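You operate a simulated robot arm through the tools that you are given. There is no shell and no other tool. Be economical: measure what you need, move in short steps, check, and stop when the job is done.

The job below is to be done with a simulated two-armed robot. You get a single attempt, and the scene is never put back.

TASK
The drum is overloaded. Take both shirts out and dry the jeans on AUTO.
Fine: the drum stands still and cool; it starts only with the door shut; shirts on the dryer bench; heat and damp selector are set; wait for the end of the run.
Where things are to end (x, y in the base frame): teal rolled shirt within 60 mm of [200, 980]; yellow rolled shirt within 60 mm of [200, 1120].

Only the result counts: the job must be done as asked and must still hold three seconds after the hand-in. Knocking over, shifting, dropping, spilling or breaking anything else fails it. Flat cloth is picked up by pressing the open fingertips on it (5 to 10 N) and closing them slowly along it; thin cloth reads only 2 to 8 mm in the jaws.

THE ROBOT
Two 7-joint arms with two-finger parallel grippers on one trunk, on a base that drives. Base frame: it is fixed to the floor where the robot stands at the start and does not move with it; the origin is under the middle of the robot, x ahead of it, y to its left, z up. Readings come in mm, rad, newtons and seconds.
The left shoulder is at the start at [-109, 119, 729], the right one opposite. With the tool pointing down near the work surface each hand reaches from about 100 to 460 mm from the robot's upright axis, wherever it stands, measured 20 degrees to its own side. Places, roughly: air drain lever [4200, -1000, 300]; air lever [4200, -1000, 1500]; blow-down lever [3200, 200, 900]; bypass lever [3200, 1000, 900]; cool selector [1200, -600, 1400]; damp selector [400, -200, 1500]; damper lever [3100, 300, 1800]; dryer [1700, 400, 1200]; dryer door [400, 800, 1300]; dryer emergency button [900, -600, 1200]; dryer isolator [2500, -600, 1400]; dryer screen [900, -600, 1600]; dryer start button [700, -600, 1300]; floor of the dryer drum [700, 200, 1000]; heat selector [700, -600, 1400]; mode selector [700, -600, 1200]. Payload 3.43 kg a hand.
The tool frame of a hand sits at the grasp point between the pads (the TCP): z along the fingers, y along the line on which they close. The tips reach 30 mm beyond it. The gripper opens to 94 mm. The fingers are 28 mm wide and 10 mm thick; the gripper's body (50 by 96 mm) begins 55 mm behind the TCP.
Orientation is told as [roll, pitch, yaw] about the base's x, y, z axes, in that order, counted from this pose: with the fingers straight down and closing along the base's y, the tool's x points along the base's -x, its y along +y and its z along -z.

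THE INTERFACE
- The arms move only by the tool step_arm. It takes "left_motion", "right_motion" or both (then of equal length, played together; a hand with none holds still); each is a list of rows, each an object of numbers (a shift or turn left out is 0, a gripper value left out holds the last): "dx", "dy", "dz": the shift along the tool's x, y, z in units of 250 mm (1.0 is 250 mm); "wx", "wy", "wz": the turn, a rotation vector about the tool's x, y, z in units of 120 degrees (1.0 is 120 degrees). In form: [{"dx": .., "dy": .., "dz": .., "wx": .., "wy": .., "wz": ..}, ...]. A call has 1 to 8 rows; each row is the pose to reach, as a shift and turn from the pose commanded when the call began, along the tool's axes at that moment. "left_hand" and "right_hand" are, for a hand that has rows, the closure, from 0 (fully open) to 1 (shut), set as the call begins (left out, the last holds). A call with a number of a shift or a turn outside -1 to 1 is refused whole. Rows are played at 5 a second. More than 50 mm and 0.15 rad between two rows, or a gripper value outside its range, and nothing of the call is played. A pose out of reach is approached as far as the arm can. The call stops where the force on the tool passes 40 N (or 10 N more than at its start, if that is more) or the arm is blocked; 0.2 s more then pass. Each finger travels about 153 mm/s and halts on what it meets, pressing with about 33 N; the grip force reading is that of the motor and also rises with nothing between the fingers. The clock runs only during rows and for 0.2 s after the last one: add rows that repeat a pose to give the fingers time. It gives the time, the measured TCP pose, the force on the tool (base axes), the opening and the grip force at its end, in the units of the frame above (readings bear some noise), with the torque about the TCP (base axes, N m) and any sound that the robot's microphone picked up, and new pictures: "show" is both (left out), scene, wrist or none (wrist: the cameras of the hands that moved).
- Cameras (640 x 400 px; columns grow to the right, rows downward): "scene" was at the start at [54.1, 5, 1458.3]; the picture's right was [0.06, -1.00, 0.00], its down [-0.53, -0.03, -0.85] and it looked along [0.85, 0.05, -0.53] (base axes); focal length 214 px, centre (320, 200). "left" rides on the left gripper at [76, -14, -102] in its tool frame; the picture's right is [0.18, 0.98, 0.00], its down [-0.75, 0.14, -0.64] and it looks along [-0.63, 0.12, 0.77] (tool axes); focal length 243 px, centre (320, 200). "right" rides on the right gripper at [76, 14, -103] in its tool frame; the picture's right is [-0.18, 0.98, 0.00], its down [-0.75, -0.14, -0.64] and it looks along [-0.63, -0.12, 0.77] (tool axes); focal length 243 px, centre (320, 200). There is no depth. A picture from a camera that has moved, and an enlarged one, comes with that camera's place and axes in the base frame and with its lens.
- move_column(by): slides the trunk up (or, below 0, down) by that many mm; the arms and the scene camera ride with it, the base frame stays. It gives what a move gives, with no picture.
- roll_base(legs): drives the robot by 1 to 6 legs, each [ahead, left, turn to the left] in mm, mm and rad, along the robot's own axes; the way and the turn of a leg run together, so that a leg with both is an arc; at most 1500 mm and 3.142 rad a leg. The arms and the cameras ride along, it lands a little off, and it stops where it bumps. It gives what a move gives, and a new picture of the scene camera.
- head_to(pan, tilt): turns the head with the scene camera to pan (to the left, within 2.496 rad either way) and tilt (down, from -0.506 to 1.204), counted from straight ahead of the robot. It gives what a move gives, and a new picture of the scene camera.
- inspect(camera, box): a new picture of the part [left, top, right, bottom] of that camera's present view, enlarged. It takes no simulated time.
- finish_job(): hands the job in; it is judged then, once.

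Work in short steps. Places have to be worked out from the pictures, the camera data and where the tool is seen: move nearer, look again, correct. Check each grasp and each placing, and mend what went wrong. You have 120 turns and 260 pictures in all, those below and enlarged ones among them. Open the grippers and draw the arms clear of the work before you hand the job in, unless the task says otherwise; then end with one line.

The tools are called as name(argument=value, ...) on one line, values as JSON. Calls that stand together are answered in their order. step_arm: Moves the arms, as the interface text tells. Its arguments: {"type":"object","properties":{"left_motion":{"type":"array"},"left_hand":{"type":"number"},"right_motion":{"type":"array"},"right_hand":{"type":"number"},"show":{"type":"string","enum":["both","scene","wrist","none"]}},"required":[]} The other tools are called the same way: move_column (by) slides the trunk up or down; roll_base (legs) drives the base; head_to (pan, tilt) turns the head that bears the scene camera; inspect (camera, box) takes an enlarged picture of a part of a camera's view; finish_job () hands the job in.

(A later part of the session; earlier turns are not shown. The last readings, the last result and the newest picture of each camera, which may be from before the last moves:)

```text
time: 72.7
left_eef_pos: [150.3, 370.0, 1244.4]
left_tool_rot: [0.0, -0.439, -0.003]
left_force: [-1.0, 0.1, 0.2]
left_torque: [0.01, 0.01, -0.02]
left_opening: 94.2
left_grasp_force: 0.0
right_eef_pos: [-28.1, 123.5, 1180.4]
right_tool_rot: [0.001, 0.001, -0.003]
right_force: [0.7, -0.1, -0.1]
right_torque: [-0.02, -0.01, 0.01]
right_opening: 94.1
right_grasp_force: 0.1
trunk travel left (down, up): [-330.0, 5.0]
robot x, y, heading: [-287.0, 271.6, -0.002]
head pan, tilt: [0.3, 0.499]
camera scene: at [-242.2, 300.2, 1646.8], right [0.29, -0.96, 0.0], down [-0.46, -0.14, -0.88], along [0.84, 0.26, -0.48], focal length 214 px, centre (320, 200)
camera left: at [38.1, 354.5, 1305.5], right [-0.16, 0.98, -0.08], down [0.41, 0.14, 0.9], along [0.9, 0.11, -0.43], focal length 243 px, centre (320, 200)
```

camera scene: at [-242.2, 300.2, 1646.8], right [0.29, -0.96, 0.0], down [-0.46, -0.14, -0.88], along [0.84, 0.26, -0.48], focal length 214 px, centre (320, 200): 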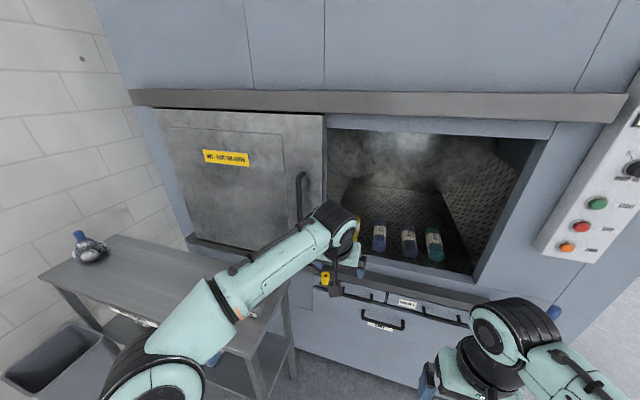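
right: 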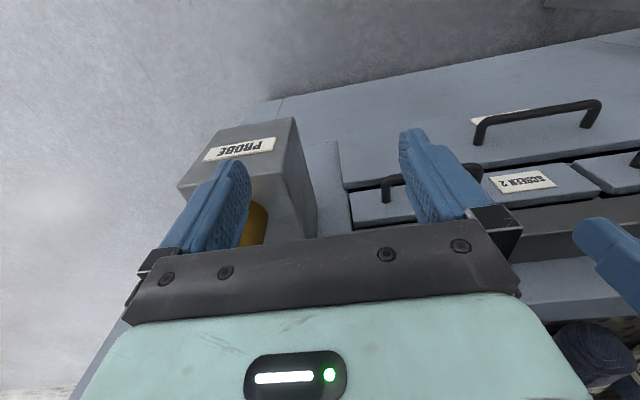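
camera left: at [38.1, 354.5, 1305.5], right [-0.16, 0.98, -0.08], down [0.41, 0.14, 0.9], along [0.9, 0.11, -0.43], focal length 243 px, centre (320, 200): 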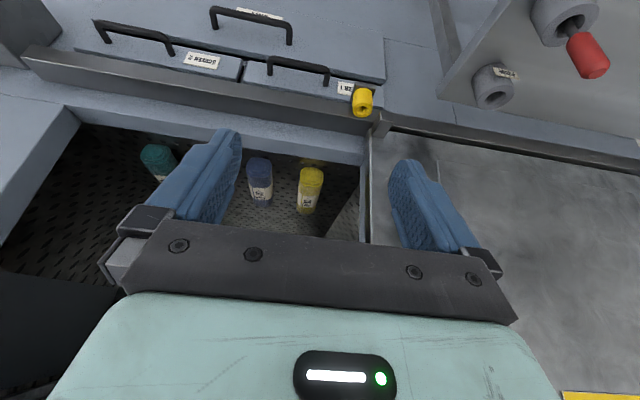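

Yellow lies near y≈392. I drive in 260 mm ahead and 20 mm left, keeping the hand well above the lip.

roll_base(legs=[[260, 20, 0.003]])

inspect(camera="left", box=[0, 0, 640, 400])

```text
time: 74.6
left_eef_pos: [409.1, 391.5, 1243.1]
left_tool_rot: [-0.001, -0.44, 0.003]
left_force: [0.6, -0.2, 0.1]
left_torque: [0.0, 0.01, 0.01]
left_opening: 93.9
left_grasp_force: 0.1
right_eef_pos: [231.0, 145.9, 1180.0]
right_tool_rot: [-0.001, -0.001, 0.003]
right_force: [-0.5, 0.0, -0.3]
right_torque: [0.01, 0.03, 0.0]
right_opening: 93.8
right_grasp_force: 0.1
trunk travel left (down, up): [-330.0, 5.0]
robot x, y, heading: [-29.7, 293.8, 0.006]
head pan, tilt: [0.3, 0.499]
camera scene: at [16.4, 320.5, 1646.6], right [0.3, -0.95, 0.0], down [-0.46, -0.14, -0.88], along [0.84, 0.26, -0.48], focal length 214 px, centre (320, 200)
```

scene: 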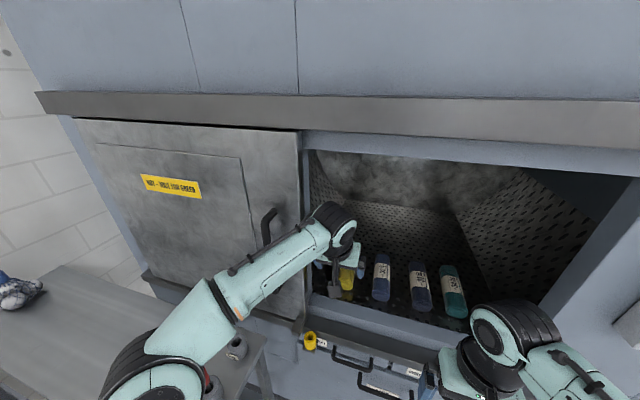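

```text
1.00 times, centred on (320, 200) of left (not enlarged: the box is as wide or as high as the picture)
camera zoom: at [296.6, 375.9, 1305.1], right [-0.17, 0.98, -0.08], down [0.41, 0.14, 0.9], along [0.9, 0.12, -0.42], focal length 243 px, centre (320, 200)
```

zoom: 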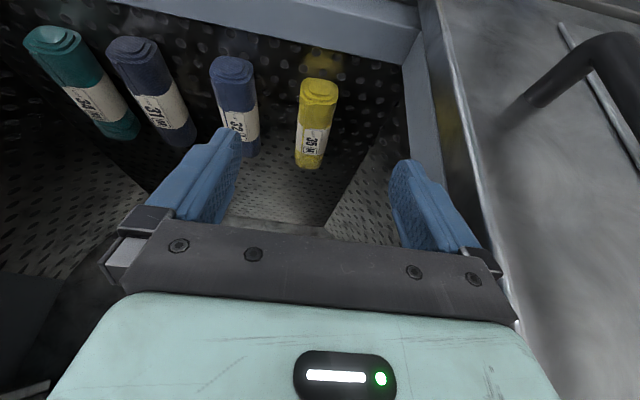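

Triangulating the two wrist views puts the lip at about x 513, z 963 and the yellow roll lower than thought: front end near x 606, z ≈955, y ≈ 400. I drive 110 mm further in.

roll_base(legs=[[110, 8, -0.004]])

inspect(camera="left", box=[0, 0, 640, 400])

```text
time: 75.8
left_eef_pos: [521.1, 397.8, 1243.4]
left_tool_rot: [0.0, -0.439, -0.002]
left_force: [0.3, 0.1, 0.7]
left_torque: [-0.04, 0.01, 0.0]
left_opening: 94.0
left_grasp_force: 0.1
right_eef_pos: [340.4, 153.6, 1179.5]
right_tool_rot: [0.0, -0.003, -0.001]
right_force: [0.5, -0.2, -0.5]
right_torque: [0.01, -0.01, 0.01]
right_opening: 94.1
right_grasp_force: 0.0
trunk travel left (down, up): [-330.0, 5.0]
robot x, y, heading: [79.9, 304.2, -0.003]
head pan, tilt: [0.3, 0.499]
camera scene: at [126.3, 328.1, 1646.5], right [0.29, -0.96, 0.0], down [-0.46, -0.14, -0.88], along [0.84, 0.26, -0.48], focal length 214 px, centre (320, 200)
```

scene: 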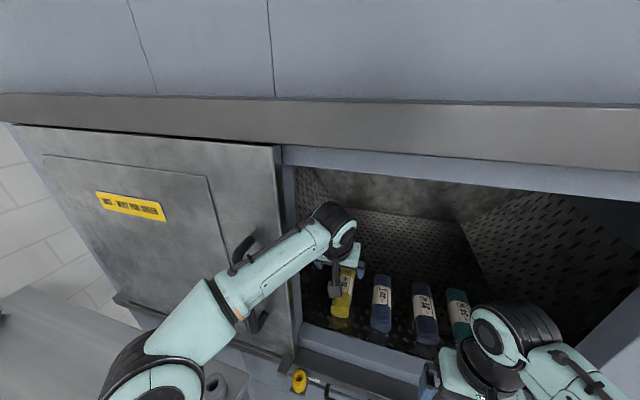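

```text
1.00 times, centred on (320, 200) of left (not enlarged: the box is as wide or as high as the picture)
camera zoom: at [406.6, 382.3, 1305.2], right [-0.16, 0.98, -0.08], down [0.41, 0.14, 0.9], along [0.9, 0.12, -0.42], focal length 243 px, centre (320, 200)
```

zoom: 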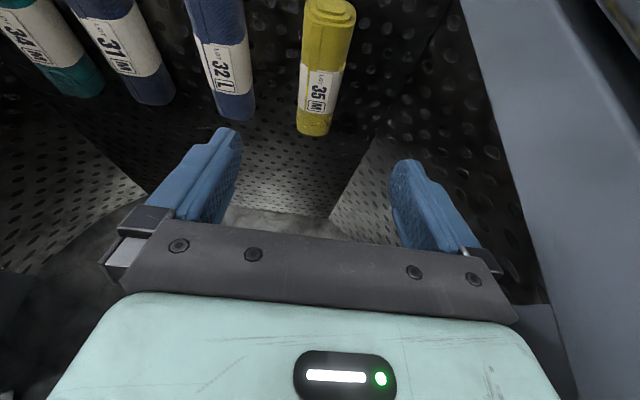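

Fresh triangulation: yellow roll spans x 553–738 at y 395–404, top about z 1020. I extend 115 mm and go down 120 mm, then look.

step_arm(left_motion=[{"dx": -0.053, "dz": 0.157}, {"dx": -0.106, "dz": 0.315}, {"dx": -0.159, "dz": 0.472}, {"dx": -0.212, "dz": 0.63}, {"dx": -0.212, "dz": 0.63}], show="both")

```text
time: 77.0
left_eef_pos: [635.4, 397.1, 1123.6]
left_tool_rot: [0.0, -0.442, -0.005]
left_force: [-0.7, -0.9, -0.2]
left_torque: [-0.02, -0.03, 0.02]
left_opening: 94.0
left_grasp_force: 0.0
right_eef_pos: [341.2, 149.6, 1180.8]
right_tool_rot: [-0.001, -0.003, -0.002]
right_force: [0.8, -0.3, 0.0]
right_torque: [0.03, 0.04, -0.01]
right_opening: 94.1
right_grasp_force: 0.0
trunk travel left (down, up): [-330.0, 5.0]
robot x, y, heading: [82.5, 304.5, -0.004]
head pan, tilt: [0.3, 0.499]
camera scene: at [127.1, 327.3, 1646.8], right [0.29, -0.96, 0.0], down [-0.46, -0.14, -0.88], along [0.84, 0.26, -0.48], focal length 214 px, centre (320, 200)
camera left: at [522.7, 381.4, 1185.6], right [-0.16, 0.98, -0.08], down [0.41, 0.14, 0.9], along [0.9, 0.11, -0.42], focal length 243 px, centre (320, 200)
```

scene: 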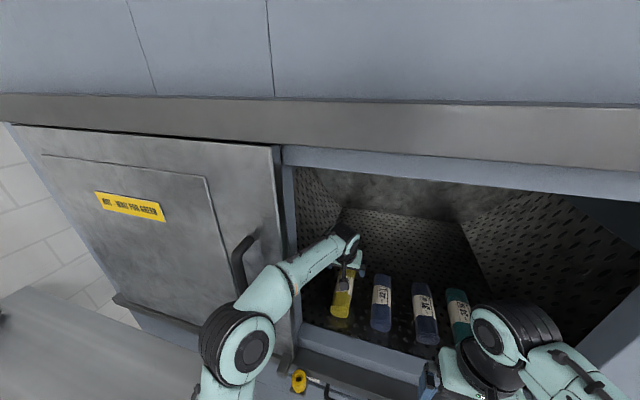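
left: 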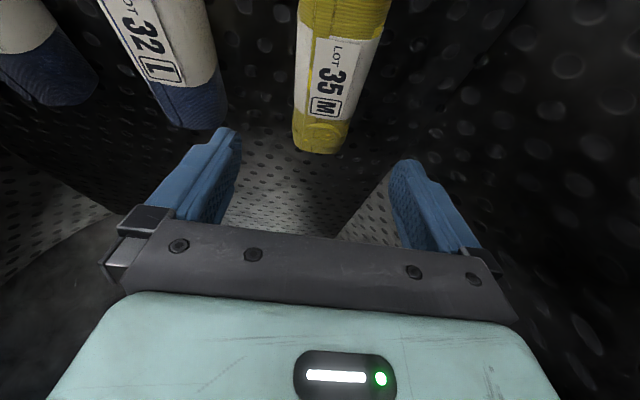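

Fingers straddle the roll line (y≈400). I descend 70 mm vertically and look.

step_arm(left_motion=[{"dx": 0.06, "dz": 0.127, "dy": 0.012}, {"dx": 0.119, "dz": 0.253, "dy": 0.012}, {"dx": 0.119, "dz": 0.253, "dy": 0.012}], show="wrist")

```text
time: 77.8
left_eef_pos: [635.5, 400.6, 1053.6]
left_tool_rot: [0.002, -0.439, -0.005]
left_force: [-0.8, -0.6, 0.6]
left_torque: [-0.02, -0.01, -0.02]
left_opening: 94.1
left_grasp_force: 0.1
right_eef_pos: [339.7, 151.0, 1180.7]
right_tool_rot: [-0.001, -0.001, -0.002]
right_force: [-0.3, -0.4, 0.2]
right_torque: [0.01, 0.0, -0.01]
right_opening: 94.0
right_grasp_force: 0.0
trunk travel left (down, up): [-330.0, 5.0]
robot x, y, heading: [84.7, 302.3, -0.002]
head pan, tilt: [0.3, 0.499]
camera left: at [522.2, 384.9, 1115.8], right [-0.16, 0.98, -0.08], down [0.41, 0.14, 0.9], along [0.9, 0.12, -0.42], focal length 243 px, centre (320, 200)
```

left: 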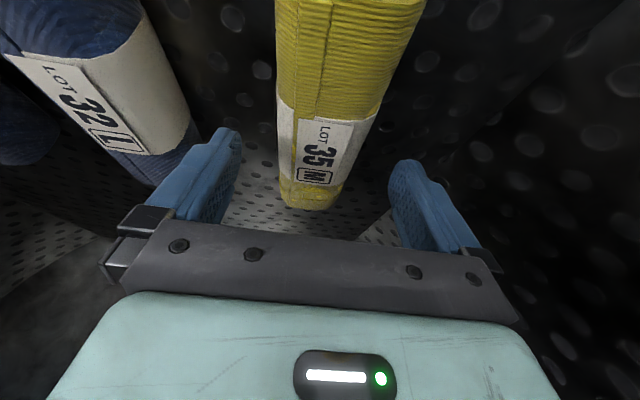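

Roll is well between the fingers. I go 30 mm further down and 15 mm forward.

step_arm(left_motion=[{"dz": 0.067}, {"dx": -0.003, "dz": 0.134}, {"dx": -0.003, "dz": 0.134}], show="both")

```text
time: 78.6
left_eef_pos: [648.9, 399.9, 1025.6]
left_tool_rot: [0.0, -0.441, -0.004]
left_force: [-0.5, 0.5, 0.5]
left_torque: [-0.01, -0.01, -0.02]
left_opening: 93.8
left_grasp_force: 0.0
right_eef_pos: [338.6, 150.9, 1179.8]
right_tool_rot: [0.001, -0.002, -0.002]
right_force: [0.3, -0.1, -0.1]
right_torque: [0.02, 0.02, -0.02]
right_opening: 94.1
right_grasp_force: 0.1
trunk travel left (down, up): [-330.0, 5.0]
robot x, y, heading: [88.8, 302.0, -0.005]
head pan, tilt: [0.3, 0.499]
camera scene: at [124.8, 327.1, 1646.8], right [0.29, -0.96, 0.0], down [-0.46, -0.14, -0.88], along [0.84, 0.26, -0.48], focal length 214 px, centre (320, 200)
camera left: at [536.1, 384.7, 1086.5], right [-0.16, 0.98, -0.08], down [0.41, 0.14, 0.9], along [0.9, 0.12, -0.42], focal length 243 px, centre (320, 200)
```

scene: 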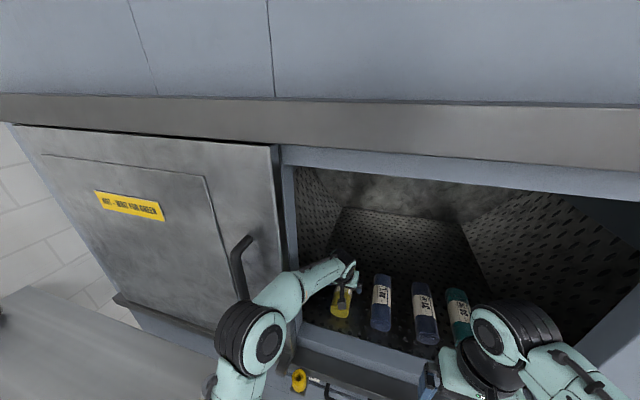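
left: 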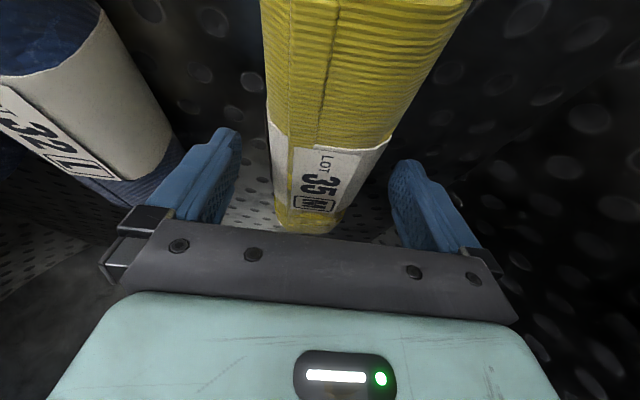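

Continue down 25 mm, then close on the roll.

step_arm(left_motion=[{"dx": 0.02, "dz": 0.045}, {"dx": 0.043, "dz": 0.09}], show="none")

step_arm(left_motion=[{}, {}, {}, {}], left_hand=1.0, show="wrist")

```text
time: 79.2
left_eef_pos: [651.1, 399.2, 1000.1]
left_tool_rot: [-0.001, -0.44, -0.003]
left_force: [0.3, 0.2, 0.1]
left_torque: [-0.05, -0.04, -0.02]
left_opening: 94.2
left_grasp_force: 0.1
right_eef_pos: [340.0, 151.9, 1180.5]
right_tool_rot: [0.001, -0.002, 0.0]
right_force: [0.3, 0.4, 0.1]
right_torque: [0.01, 0.03, -0.04]
right_opening: 94.1
right_grasp_force: 0.1
trunk travel left (down, up): [-330.0, 5.0]
robot x, y, heading: [80.7, 300.7, -0.007]
head pan, tilt: [0.3, 0.499]
```

```text
time: 80.2
left_eef_pos: [650.7, 399.6, 998.4]
left_tool_rot: [-0.001, -0.439, -0.004]
left_force: [-0.7, 0.8, 0.1]
left_torque: [0.0, 0.0, 0.0]
left_opening: 64.3
left_grasp_force: 33.4
right_eef_pos: [339.4, 151.5, 1180.1]
right_tool_rot: [0.0, -0.003, -0.002]
right_force: [-0.3, 0.1, 0.4]
right_torque: [0.02, 0.02, 0.0]
right_opening: 93.6
right_grasp_force: 0.1
trunk travel left (down, up): [-330.0, 5.0]
robot x, y, heading: [84.4, 300.6, -0.001]
head pan, tilt: [0.3, 0.499]
camera left: at [537.3, 384.8, 1060.9], right [-0.16, 0.98, -0.08], down [0.41, 0.14, 0.9], along [0.9, 0.12, -0.42], focal length 243 px, centre (320, 200)
```

left: 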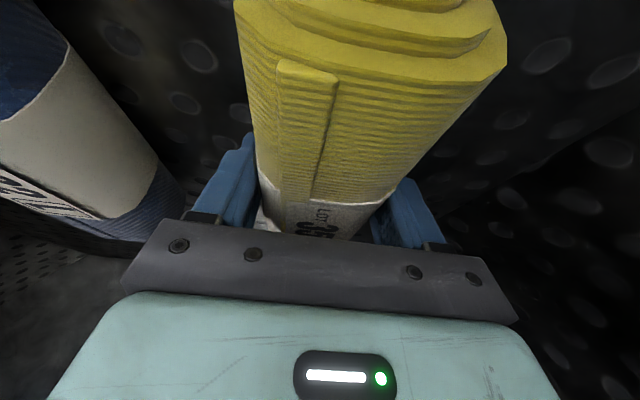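

Gripped at 64 mm, 33 N. I lift 130 mm straight up.

step_arm(left_motion=[{"dx": -0.055, "dz": -0.118}, {"dx": -0.11, "dz": -0.235}, {"dx": -0.165, "dz": -0.353}, {"dx": -0.2215, "dz": -0.47}, {"dx": -0.2215, "dz": -0.47}], show="both")

```text
time: 81.4
left_eef_pos: [650.5, 399.8, 1128.7]
left_tool_rot: [0.0, -0.441, -0.003]
left_force: [-0.8, -0.2, -1.5]
left_torque: [0.01, 0.03, -0.02]
left_opening: 63.9
left_grasp_force: 32.8
right_eef_pos: [340.6, 151.3, 1181.0]
right_tool_rot: [-0.001, 0.0, -0.003]
right_force: [-0.5, -0.5, 0.8]
right_torque: [-0.03, 0.02, 0.0]
right_opening: 94.1
right_grasp_force: 0.1
trunk travel left (down, up): [-330.0, 5.0]
robot x, y, heading: [85.0, 299.1, -0.006]
head pan, tilt: [0.3, 0.499]
camera scene: at [127.4, 328.3, 1646.7], right [0.29, -0.96, 0.0], down [-0.46, -0.14, -0.88], along [0.84, 0.26, -0.48], focal length 214 px, centre (320, 200)
camera left: at [537.3, 384.5, 1191.5], right [-0.16, 0.98, -0.08], down [0.41, 0.14, 0.9], along [0.9, 0.12, -0.42], focal length 243 px, centre (320, 200)
```

scene: 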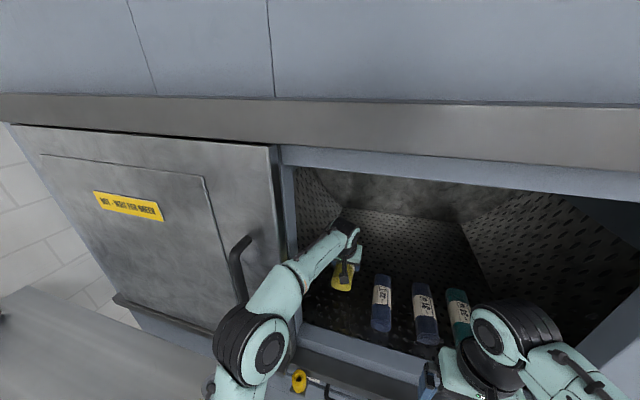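
left: 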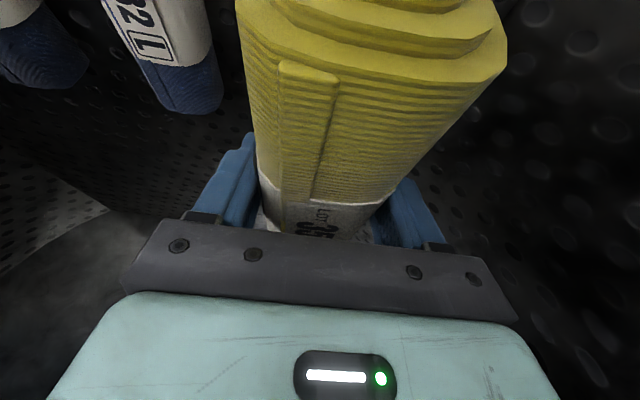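

Held well. I drive straight back 470 mm and then left toward the bench.

roll_base(legs=[[-470, 0, 0], [0, 650, 0]])

head_to(pan=0.5, tilt=0.8)

```text
time: 89.9
left_eef_pos: [180.2, 1041.8, 1130.3]
left_tool_rot: [-0.001, -0.44, -0.005]
left_force: [-0.3, -0.7, -1.3]
left_torque: [-0.01, 0.03, 0.03]
left_opening: 63.6
left_grasp_force: 33.1
right_eef_pos: [-131.6, 794.3, 1179.9]
right_tool_rot: [0.001, -0.001, -0.005]
right_force: [-0.2, -0.5, 0.4]
right_torque: [0.03, 0.03, 0.0]
right_opening: 94.1
right_grasp_force: 0.0
trunk travel left (down, up): [-330.0, 5.0]
robot x, y, heading: [-389.2, 942.1, -0.0]
head pan, tilt: [0.3, 0.499]
camera scene: at [-344.6, 971.2, 1646.8], right [0.29, -0.96, 0.0], down [-0.46, -0.14, -0.88], along [0.84, 0.26, -0.48], focal length 214 px, centre (320, 200)
```

scene: 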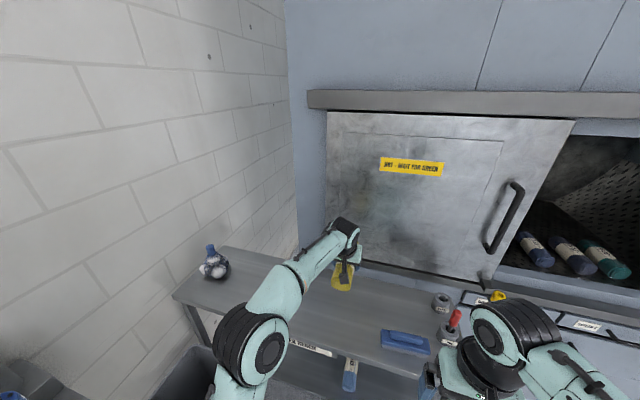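

```text
time: 90.7
left_eef_pos: [178.8, 1041.1, 1128.4]
left_tool_rot: [0.0, -0.441, -0.005]
left_force: [0.0, -0.2, -2.4]
left_torque: [-0.03, 0.01, 0.0]
left_opening: 63.8
left_grasp_force: 32.9
right_eef_pos: [-132.1, 794.1, 1180.4]
right_tool_rot: [-0.001, -0.002, -0.004]
right_force: [-0.6, 0.3, 0.5]
right_torque: [-0.01, 0.0, -0.04]
right_opening: 93.9
right_grasp_force: 0.2
trunk travel left (down, up): [-330.0, 5.0]
robot x, y, heading: [-386.5, 943.6, -0.009]
head pan, tilt: [0.499, 0.799]
camera scene: at [-360.6, 982.9, 1620.9], right [0.47, -0.88, 0.0], down [-0.63, -0.34, -0.7], along [0.61, 0.33, -0.72], focal length 214 px, centre (320, 200)
```

scene: 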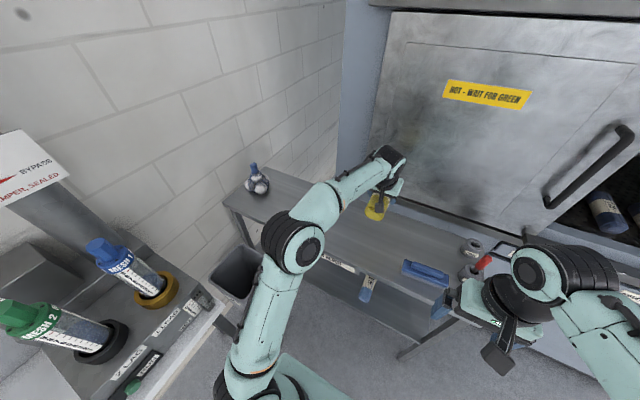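

Bench top works out to z≈880, brush at about [115, 810], clear of the targets. I shift the base 79 mm left and 20 mm ahead so the hand is over [200, 1120].

roll_base(legs=[[20, 79, 0.005]])

step_arm(left_motion=[{"dx": 0.08, "dz": 0.17}, {"dx": 0.16, "dz": 0.34}, {"dx": 0.24, "dz": 0.51}, {"dx": 0.295, "dz": 0.63}, {"dx": 0.295, "dz": 0.63}], show="both")

```text
time: 92.1
left_eef_pos: [197.3, 1122.7, 1129.1]
left_tool_rot: [-0.001, -0.44, -0.001]
left_force: [0.6, 0.2, -2.2]
left_torque: [0.0, 0.0, 0.0]
left_opening: 64.0
left_grasp_force: 32.8
right_eef_pos: [-111.1, 873.6, 1180.9]
right_tool_rot: [0.0, -0.002, 0.002]
right_force: [-0.6, 1.4, 0.5]
right_torque: [-0.06, 0.01, 0.02]
right_opening: 93.9
right_grasp_force: 0.1
trunk travel left (down, up): [-330.0, 5.0]
robot x, y, heading: [-366.8, 1023.6, -0.002]
head pan, tilt: [0.499, 0.799]
camera scene: at [-340.9, 1062.0, 1620.8], right [0.48, -0.88, 0.0], down [-0.63, -0.34, -0.7], along [0.61, 0.33, -0.72], focal length 214 px, centre (320, 200)
```

scene: 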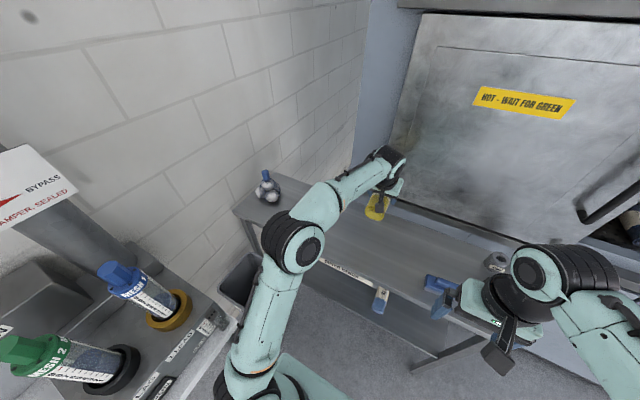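

```text
time: 93.3
left_eef_pos: [198.5, 1123.5, 955.8]
left_tool_rot: [0.0, -0.439, 0.001]
left_force: [0.3, -0.3, -2.3]
left_torque: [0.0, 0.01, 0.04]
left_opening: 64.0
left_grasp_force: 33.2
right_eef_pos: [-111.3, 874.9, 1179.9]
right_tool_rot: [0.0, -0.002, 0.0]
right_force: [-0.4, -0.2, 0.1]
right_torque: [0.03, -0.02, 0.01]
right_opening: 94.1
right_grasp_force: 0.1
trunk travel left (down, up): [-330.0, 5.0]
robot x, y, heading: [-369.1, 1025.8, 0.008]
head pan, tilt: [0.499, 0.799]
camera scene: at [-340.9, 1062.1, 1620.8], right [0.48, -0.88, 0.0], down [-0.63, -0.34, -0.7], along [0.61, 0.33, -0.72], focal length 214 px, centre (320, 200)
camera left: at [85.1, 1107.4, 1017.1], right [-0.17, 0.98, -0.08], down [0.41, 0.14, 0.9], along [0.9, 0.12, -0.42], focal length 243 px, centre (320, 200)
```

scene: 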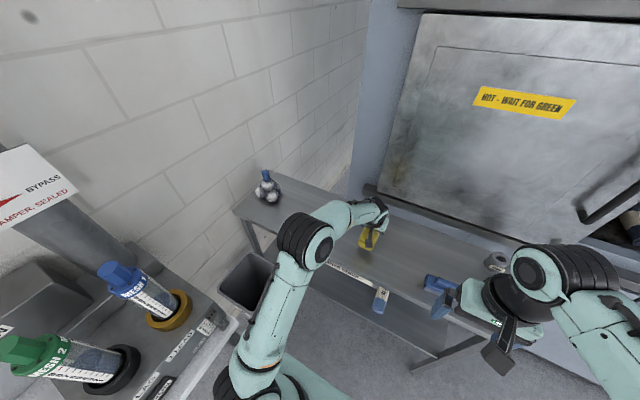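
left: 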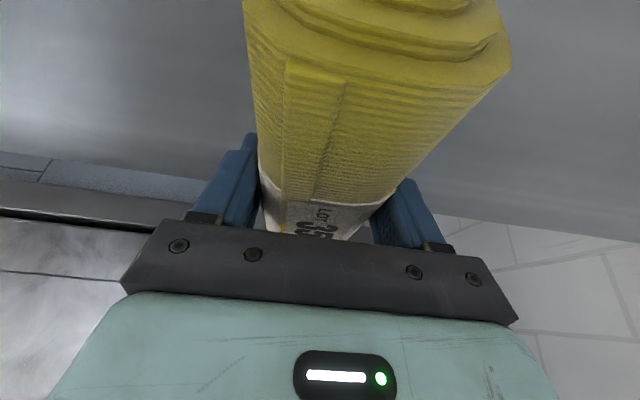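

Still free. I lower in 8 mm rows watching the force.

step_arm(left_motion=[{"dx": 0.0136, "dz": 0.029}, {"dx": 0.027, "dz": 0.058}, {"dx": 0.041, "dz": 0.087}], show="wrist")

```text
time: 94.1
left_eef_pos: [198.6, 1121.9, 931.7]
left_tool_rot: [-0.001, -0.44, 0.0]
left_force: [0.5, -0.2, -2.1]
left_torque: [-0.01, -0.02, 0.01]
left_opening: 63.9
left_grasp_force: 32.4
right_eef_pos: [-111.7, 874.7, 1180.1]
right_tool_rot: [0.001, -0.003, 0.002]
right_force: [-0.3, 0.1, 0.7]
right_torque: [0.0, 0.03, -0.02]
right_opening: 94.2
right_grasp_force: 0.0
trunk travel left (down, up): [-330.0, 5.0]
robot x, y, heading: [-368.7, 1026.1, -0.002]
head pan, tilt: [0.499, 0.799]
camera left: at [85.9, 1107.4, 993.4], right [-0.17, 0.98, -0.08], down [0.41, 0.14, 0.9], along [0.9, 0.12, -0.42], focal length 243 px, centre (320, 200)
```

left: 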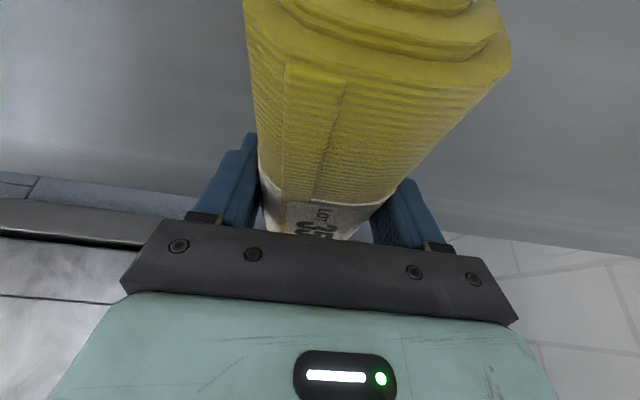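

step_arm(left_motion=[{"dx": 0.0102, "dz": 0.022}, {"dx": 0.0204, "dz": 0.043}, {"dx": 0.0204, "dz": 0.043}], show="none")

inspect(camera="scene", box=[310, 170, 470, 290])

```text
time: 94.9
left_eef_pos: [199.0, 1122.5, 919.4]
left_tool_rot: [0.001, -0.438, -0.001]
left_force: [-0.7, 0.0, -2.3]
left_torque: [0.0, 0.01, -0.03]
left_opening: 63.9
left_grasp_force: 33.3
right_eef_pos: [-111.4, 874.5, 1179.6]
right_tool_rot: [0.001, -0.002, -0.001]
right_force: [0.4, 0.8, 0.6]
right_torque: [0.02, 0.01, -0.03]
right_opening: 93.7
right_grasp_force: 0.1
trunk travel left (down, up): [-330.0, 5.0]
robot x, y, heading: [-367.4, 1027.6, 0.001]
head pan, tilt: [0.499, 0.799]
```

```text
3.33 times, centred on (390, 230) of scene
camera zoom: at [-340.8, 1062.0, 1620.8], right [0.48, -0.88, 0.0], down [-0.63, -0.34, -0.7], along [0.61, 0.33, -0.72], focal length 715 px, centre (87, 100)
```

zoom: 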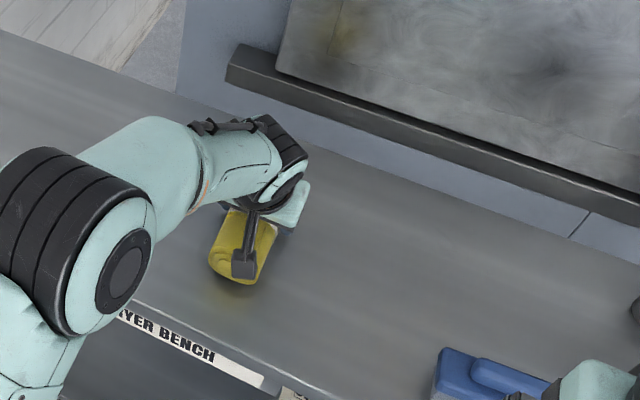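

Nearly down. I continue in small rows until the force shows contact.

step_arm(left_motion=[{"dx": 0.007, "dz": 0.0145}, {"dx": 0.0136, "dz": 0.029}, {"dx": 0.0136, "dz": 0.029}], show="none")

step_arm(left_motion=[{"dx": 0.007, "dz": 0.0145}, {"dx": 0.007, "dz": 0.0145}], show="wrist")

```text
time: 95.7
left_eef_pos: [199.7, 1122.9, 914.1]
left_tool_rot: [-0.003, -0.443, -0.001]
left_force: [-1.3, 1.2, 10.1]
left_torque: [0.03, 0.84, -0.06]
left_opening: 64.0
left_grasp_force: 32.7
right_eef_pos: [-112.0, 873.9, 1179.6]
right_tool_rot: [-0.001, -0.001, -0.001]
right_force: [0.2, -0.3, 0.3]
right_torque: [0.0, 0.01, 0.01]
right_opening: 94.1
right_grasp_force: 0.0
trunk travel left (down, up): [-330.0, 5.0]
robot x, y, heading: [-367.7, 1027.8, -0.002]
head pan, tilt: [0.499, 0.799]
```

```text
time: 96.3
left_eef_pos: [198.9, 1122.7, 913.0]
left_tool_rot: [-0.002, -0.452, 0.0]
left_force: [-1.6, 1.7, 31.6]
left_torque: [0.36, 0.05, 0.13]
left_opening: 63.9
left_grasp_force: 33.2
right_eef_pos: [-112.8, 873.8, 1182.3]
right_tool_rot: [0.001, -0.004, 0.0]
right_force: [0.1, 0.3, -0.3]
right_torque: [-0.01, 0.04, 0.02]
right_opening: 94.3
right_grasp_force: 0.0
trunk travel left (down, up): [-330.0, 5.0]
robot x, y, heading: [-367.8, 1024.3, 0.003]
head pan, tilt: [0.499, 0.799]
camera left: at [85.5, 1107.2, 973.3], right [-0.16, 0.98, -0.08], down [0.4, 0.14, 0.91], along [0.9, 0.12, -0.41], focal length 243 px, centre (320, 200)
```

left: 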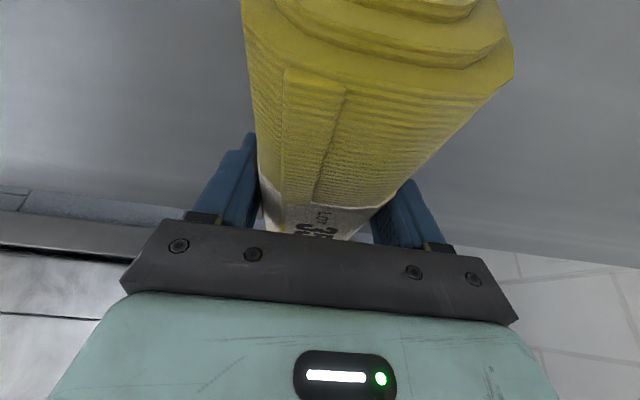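

Contact (31 N up). I ease up 3 mm, open, then rise vertically.

step_arm(left_motion=[{"dx": -0.006, "dz": -0.013}, {"dx": -0.006, "dz": -0.013}], show="none")

step_arm(left_motion=[{}, {}, {}], left_hand=0.0, show="none")

step_arm(left_motion=[{"dx": -0.04, "dz": -0.08}, {"dx": -0.11, "dz": -0.235}, {"dx": -0.18, "dz": -0.39}, {"dx": -0.25, "dz": -0.54}, {"dx": -0.32, "dz": -0.69}, {"dx": -0.366, "dz": -0.78}, {"dx": -0.366, "dz": -0.78}], show="both")

```text
time: 96.9
left_eef_pos: [200.2, 1123.0, 912.8]
left_tool_rot: [-0.001, -0.445, -0.001]
left_force: [7.1, 0.6, 17.2]
left_torque: [0.48, -1.02, -0.29]
left_opening: 63.8
left_grasp_force: 32.7
right_eef_pos: [-111.8, 874.7, 1180.4]
right_tool_rot: [0.001, -0.003, 0.0]
right_force: [0.0, 0.2, 0.4]
right_torque: [-0.02, 0.03, -0.02]
right_opening: 94.0
right_grasp_force: 0.0
trunk travel left (down, up): [-330.0, 5.0]
robot x, y, heading: [-367.3, 1025.8, -0.001]
head pan, tilt: [0.499, 0.799]
```

```text
time: 97.7
left_eef_pos: [196.8, 1118.9, 913.8]
left_tool_rot: [0.001, -0.441, -0.004]
left_force: [-4.2, -15.1, 20.7]
left_torque: [0.43, 0.11, 0.12]
left_opening: 85.6
left_grasp_force: 0.2
right_eef_pos: [-113.6, 872.2, 1180.8]
right_tool_rot: [0.002, -0.003, -0.001]
right_force: [0.0, 0.5, 0.1]
right_torque: [0.02, 0.03, 0.01]
right_opening: 94.0
right_grasp_force: 0.1
trunk travel left (down, up): [-330.0, 5.0]
robot x, y, heading: [-363.8, 1022.9, 0.006]
head pan, tilt: [0.499, 0.799]
```

```text
time: 99.3
left_eef_pos: [198.8, 1123.6, 1127.2]
left_tool_rot: [0.0, -0.44, 0.0]
left_force: [-0.7, 0.1, -0.3]
left_torque: [0.03, -0.01, 0.03]
left_opening: 94.0
left_grasp_force: 0.0
right_eef_pos: [-111.4, 873.8, 1179.5]
right_tool_rot: [0.0, -0.002, 0.002]
right_force: [0.6, 0.2, -0.4]
right_torque: [-0.01, -0.01, -0.01]
right_opening: 93.9
right_grasp_force: 0.1
trunk travel left (down, up): [-330.0, 5.0]
robot x, y, heading: [-368.4, 1025.2, 0.0]
head pan, tilt: [0.499, 0.799]
camera scene: at [-341.0, 1062.0, 1620.8], right [0.48, -0.88, 0.0], down [-0.63, -0.34, -0.7], along [0.61, 0.33, -0.72], focal length 214 px, centre (320, 200)
camera left: at [85.4, 1107.9, 1189.0], right [-0.16, 0.98, -0.08], down [0.41, 0.14, 0.9], along [0.9, 0.12, -0.42], focal length 243 px, centre (320, 200)
```

scene: 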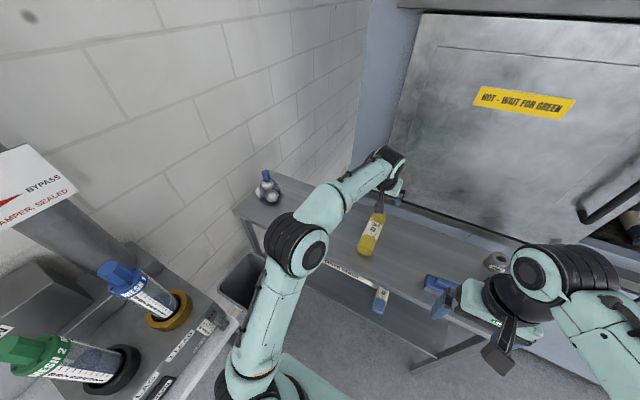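
left: 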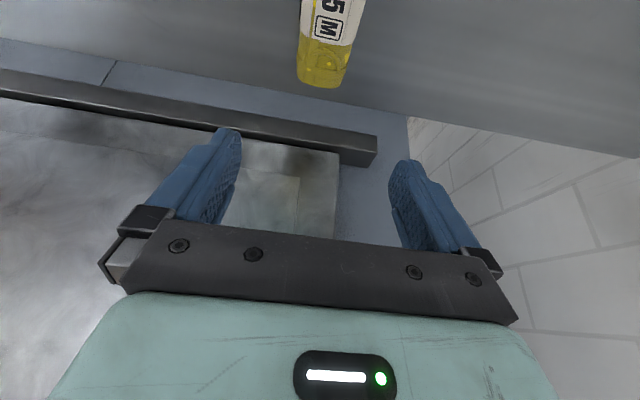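

Yellow rests centred near [205, 1117], good. Next, teal at y≈18; I tuck the right hand back and up so that it clears the probe holder, then drive to the drum.

step_arm(right_motion=[{"dx": 0.12, "dz": -0.12}, {"dx": 0.24, "dz": -0.24}, {"dx": 0.36, "dz": -0.36}, {"dx": 0.4, "dz": -0.4}], show="none")

roll_base(legs=[[-60, 0, 0], [0, -1105, 0]])

head_to(pan=0.1, tilt=0.55)

inspect(camera="left", box=[0, 0, 640, 400])

```text
time: 100.3
left_eef_pos: [199.1, 1123.4, 1127.4]
left_tool_rot: [0.001, -0.439, -0.002]
left_force: [0.4, 0.4, 0.0]
left_torque: [0.03, 0.02, 0.0]
left_opening: 93.9
left_grasp_force: 0.0
right_eef_pos: [-212.0, 874.3, 1281.2]
right_tool_rot: [0.001, -0.002, 0.0]
right_force: [-1.3, 0.3, -0.4]
right_torque: [-0.02, 0.02, -0.01]
right_opening: 94.0
right_grasp_force: 0.0
trunk travel left (down, up): [-330.0, 5.0]
robot x, y, heading: [-365.6, 1023.3, -0.0]
head pan, tilt: [0.499, 0.799]
```

```text
time: 110.8
left_eef_pos: [144.1, 25.9, 1127.5]
left_tool_rot: [0.0, -0.439, 0.012]
left_force: [0.1, -0.8, 0.6]
left_torque: [0.0, -0.01, -0.02]
left_opening: 93.9
left_grasp_force: 0.1
right_eef_pos: [-263.2, -228.3, 1281.1]
right_tool_rot: [0.002, -0.001, 0.013]
right_force: [0.8, 0.1, -0.3]
right_torque: [0.01, 0.01, 0.01]
right_opening: 94.0
right_grasp_force: 0.0
trunk travel left (down, up): [-330.0, 5.0]
robot x, y, heading: [-420.1, -84.7, 0.009]
head pan, tilt: [0.499, 0.799]
camera scene: at [-394.9, -43.1, 1620.8], right [0.49, -0.87, 0.0], down [-0.63, -0.35, -0.7], along [0.61, 0.34, -0.72], focal length 214 px, centre (320, 200)
```

scene: 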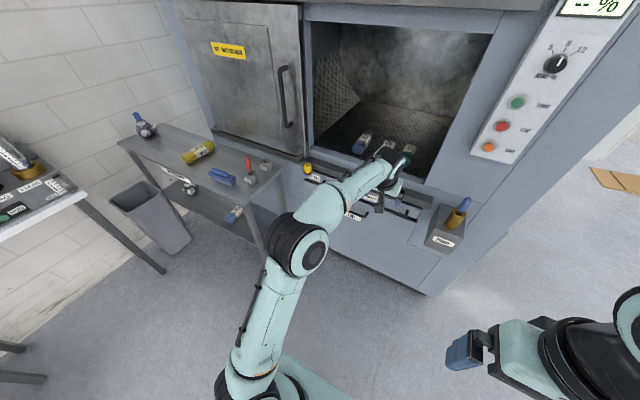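

```text
time: 111.7
left_eef_pos: [144.2, 24.9, 1127.4]
left_tool_rot: [-0.001, -0.442, 0.013]
left_force: [0.0, 0.4, 0.8]
left_torque: [-0.01, -0.01, -0.01]
left_opening: 93.9
left_grasp_force: 0.1
right_eef_pos: [-262.7, -230.3, 1280.1]
right_tool_rot: [0.0, -0.001, 0.012]
right_force: [-0.5, -0.3, 0.4]
right_torque: [-0.02, -0.01, 0.0]
right_opening: 94.2
right_grasp_force: 0.1
trunk travel left (down, up): [-330.0, 5.0]
robot x, y, heading: [-426.8, -83.5, 0.013]
head pan, tilt: [0.099, 0.55]
camera scene: at [-376.0, -72.4, 1642.2], right [0.11, -0.99, 0.0], down [-0.52, -0.06, -0.85], along [0.85, 0.1, -0.52], focal length 214 px, centre (320, 200)
```

scene: 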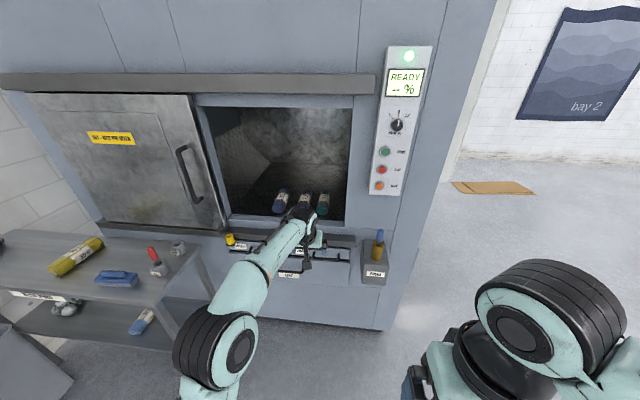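

```text
1.00 times, centred on (320, 200) of left (not enlarged: the box is as wide or as high as the picture)
camera zoom: at [30.9, 8.4, 1188.7], right [-0.18, 0.98, -0.08], down [0.41, 0.15, 0.9], along [0.9, 0.13, -0.42], focal length 243 px, centre (320, 200)
```

zoom: 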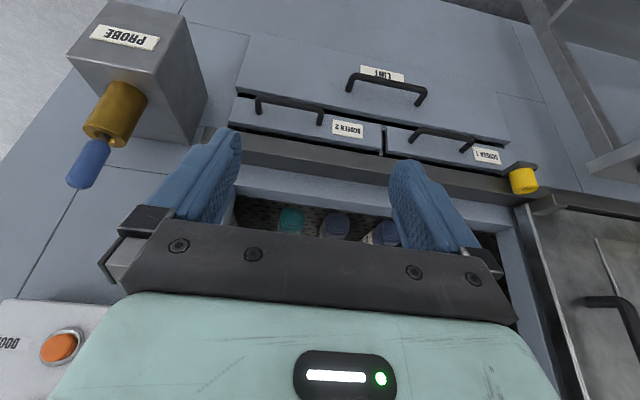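

Teal's front end is at about [540, 20]. I drive in 400 mm with the heading corrected, and check.

roll_base(legs=[[400, 0, -0.013]])

inspect(camera="left", box=[0, 0, 640, 400])

```text
time: 114.2
left_eef_pos: [541.8, 19.3, 1126.9]
left_tool_rot: [0.0, -0.44, -0.003]
left_force: [0.4, -1.1, 0.1]
left_torque: [0.0, -0.04, 0.03]
left_opening: 94.1
left_grasp_force: 0.1
right_eef_pos: [132.3, -228.8, 1280.2]
right_tool_rot: [0.0, -0.002, 0.001]
right_force: [0.0, 0.0, 0.0]
right_torque: [0.03, -0.02, -0.02]
right_opening: 94.1
right_grasp_force: 0.1
trunk travel left (down, up): [-330.0, 5.0]
robot x, y, heading: [-20.8, -79.5, -0.003]
head pan, tilt: [0.099, 0.55]
camera scene: at [22.0, -71.1, 1642.1], right [0.1, -1.0, 0.0], down [-0.52, -0.05, -0.85], along [0.85, 0.08, -0.52], focal length 214 px, centre (320, 200)
```

scene: 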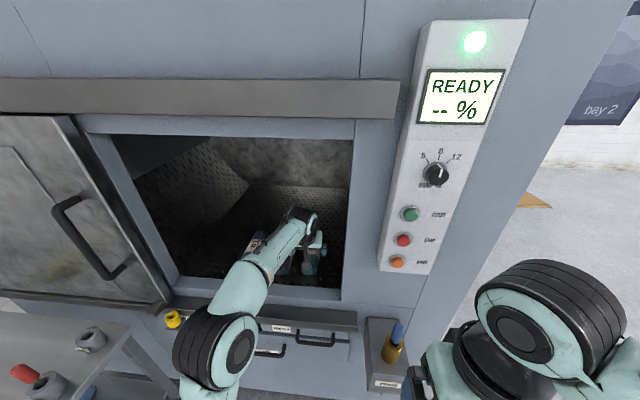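

```text
1.00 times, centred on (320, 200) of left (not enlarged: the box is as wide or as high as the picture)
camera zoom: at [430.0, 3.9, 1188.5], right [-0.16, 0.98, -0.08], down [0.41, 0.14, 0.9], along [0.9, 0.12, -0.42], focal length 243 px, centre (320, 200)
```

zoom: 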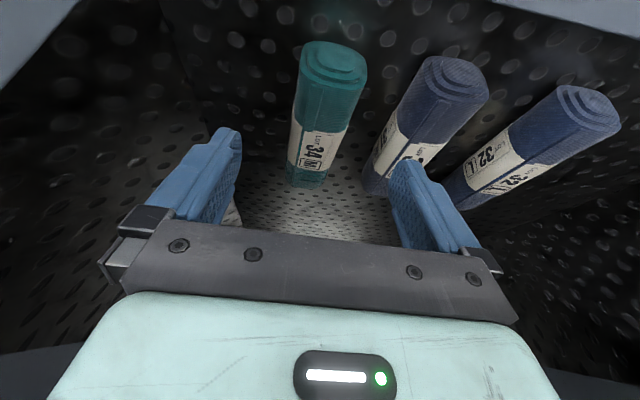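

Teal's axis is at y≈24 and clear of the jeans. I drive 105 mm further in with 4 mm left.

roll_base(legs=[[105, 4, 0.003]])

step_arm(left_motion=[{"dx": 0.07, "dz": 0.15}, {"dx": 0.119, "dz": 0.253}, {"dx": 0.119, "dz": 0.253}], left_hand=0.06, show="both")

```text
time: 115.4
left_eef_pos: [646.2, 25.0, 1126.8]
left_tool_rot: [0.0, -0.44, -0.001]
left_force: [0.3, 0.3, -0.3]
left_torque: [-0.01, 0.03, -0.03]
left_opening: 94.2
left_grasp_force: 0.0
right_eef_pos: [236.4, -223.7, 1280.7]
right_tool_rot: [0.001, -0.001, 0.002]
right_force: [0.0, 0.0, -0.4]
right_torque: [-0.01, -0.02, -0.02]
right_opening: 93.8
right_grasp_force: 0.1
trunk travel left (down, up): [-330.0, 5.0]
robot x, y, heading: [80.6, -74.4, -0.0]
head pan, tilt: [0.099, 0.55]
camera scene: at [125.9, -67.1, 1642.0], right [0.1, -0.99, 0.0], down [-0.52, -0.05, -0.85], along [0.85, 0.08, -0.52], focal length 214 px, centre (320, 200)
```

scene: 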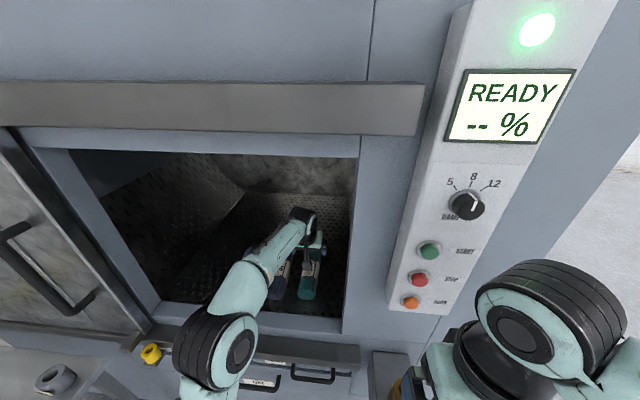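

```text
time: 116.2
left_eef_pos: [648.2, 24.6, 1057.5]
left_tool_rot: [-0.001, -0.442, 0.0]
left_force: [-1.1, 0.1, 0.0]
left_torque: [-0.01, 0.02, 0.0]
left_opening: 88.3
left_grasp_force: 0.1
right_eef_pos: [237.8, -224.7, 1281.2]
right_tool_rot: [0.002, -0.002, 0.003]
right_force: [0.6, 0.0, -0.5]
right_torque: [-0.01, -0.02, 0.0]
right_opening: 93.9
right_grasp_force: 0.1
trunk travel left (down, up): [-330.0, 5.0]
robot x, y, heading: [79.5, -75.8, -0.0]
head pan, tilt: [0.099, 0.55]
camera scene: at [126.4, -67.1, 1642.2], right [0.1, -0.99, 0.0], down [-0.52, -0.05, -0.85], along [0.85, 0.08, -0.52], focal length 214 px, centre (320, 200)
camera left: at [534.6, 9.4, 1118.5], right [-0.17, 0.98, -0.08], down [0.41, 0.14, 0.9], along [0.9, 0.12, -0.42], focal length 243 px, centre (320, 200)
```

scene: 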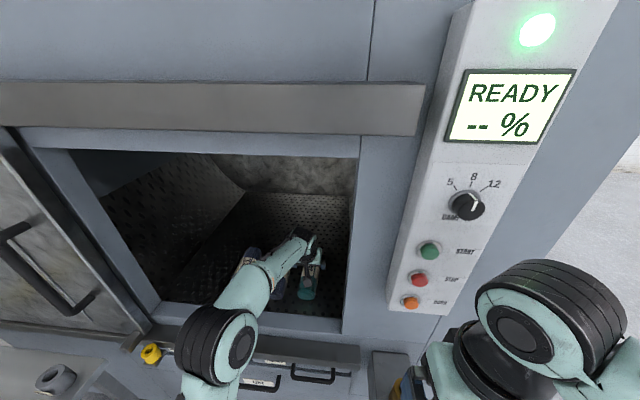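
left: 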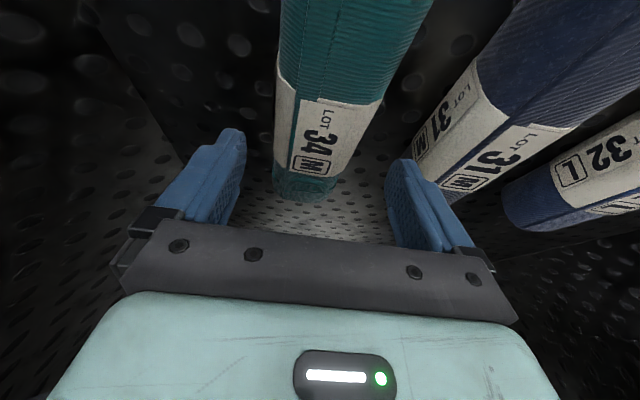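

Same picture as with yellow, with room to the jeans. I descend 30 mm, look, then on.

step_arm(left_motion=[{"dx": 0.026, "dz": 0.054}, {"dx": 0.051, "dz": 0.109}, {"dx": 0.051, "dz": 0.109}], show="wrist")

```text
time: 117.0
left_eef_pos: [647.2, 25.3, 1027.9]
left_tool_rot: [-0.003, -0.441, 0.001]
left_force: [0.5, -0.1, -0.5]
left_torque: [-0.03, 0.01, 0.04]
left_opening: 88.2
left_grasp_force: 0.2
right_eef_pos: [238.2, -224.7, 1281.1]
right_tool_rot: [-0.001, -0.002, 0.003]
right_force: [-0.5, 0.1, 0.7]
right_torque: [-0.02, -0.02, 0.01]
right_opening: 94.0
right_grasp_force: 0.1
trunk travel left (down, up): [-330.0, 5.0]
robot x, y, heading: [78.9, -71.5, -0.001]
head pan, tilt: [0.099, 0.55]
camera left: at [534.3, 9.0, 1088.6], right [-0.17, 0.98, -0.08], down [0.41, 0.14, 0.9], along [0.9, 0.12, -0.42], focal length 243 px, centre (320, 200)
```

left: 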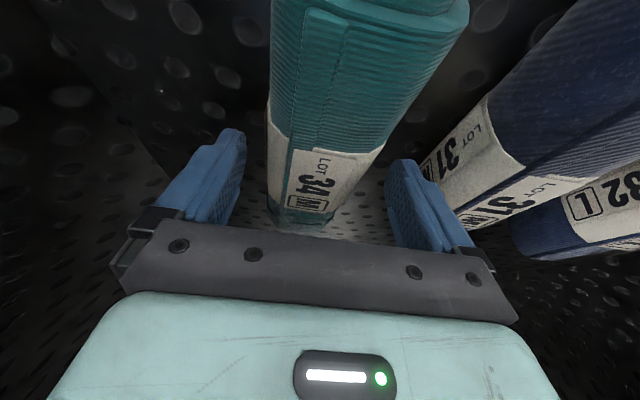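

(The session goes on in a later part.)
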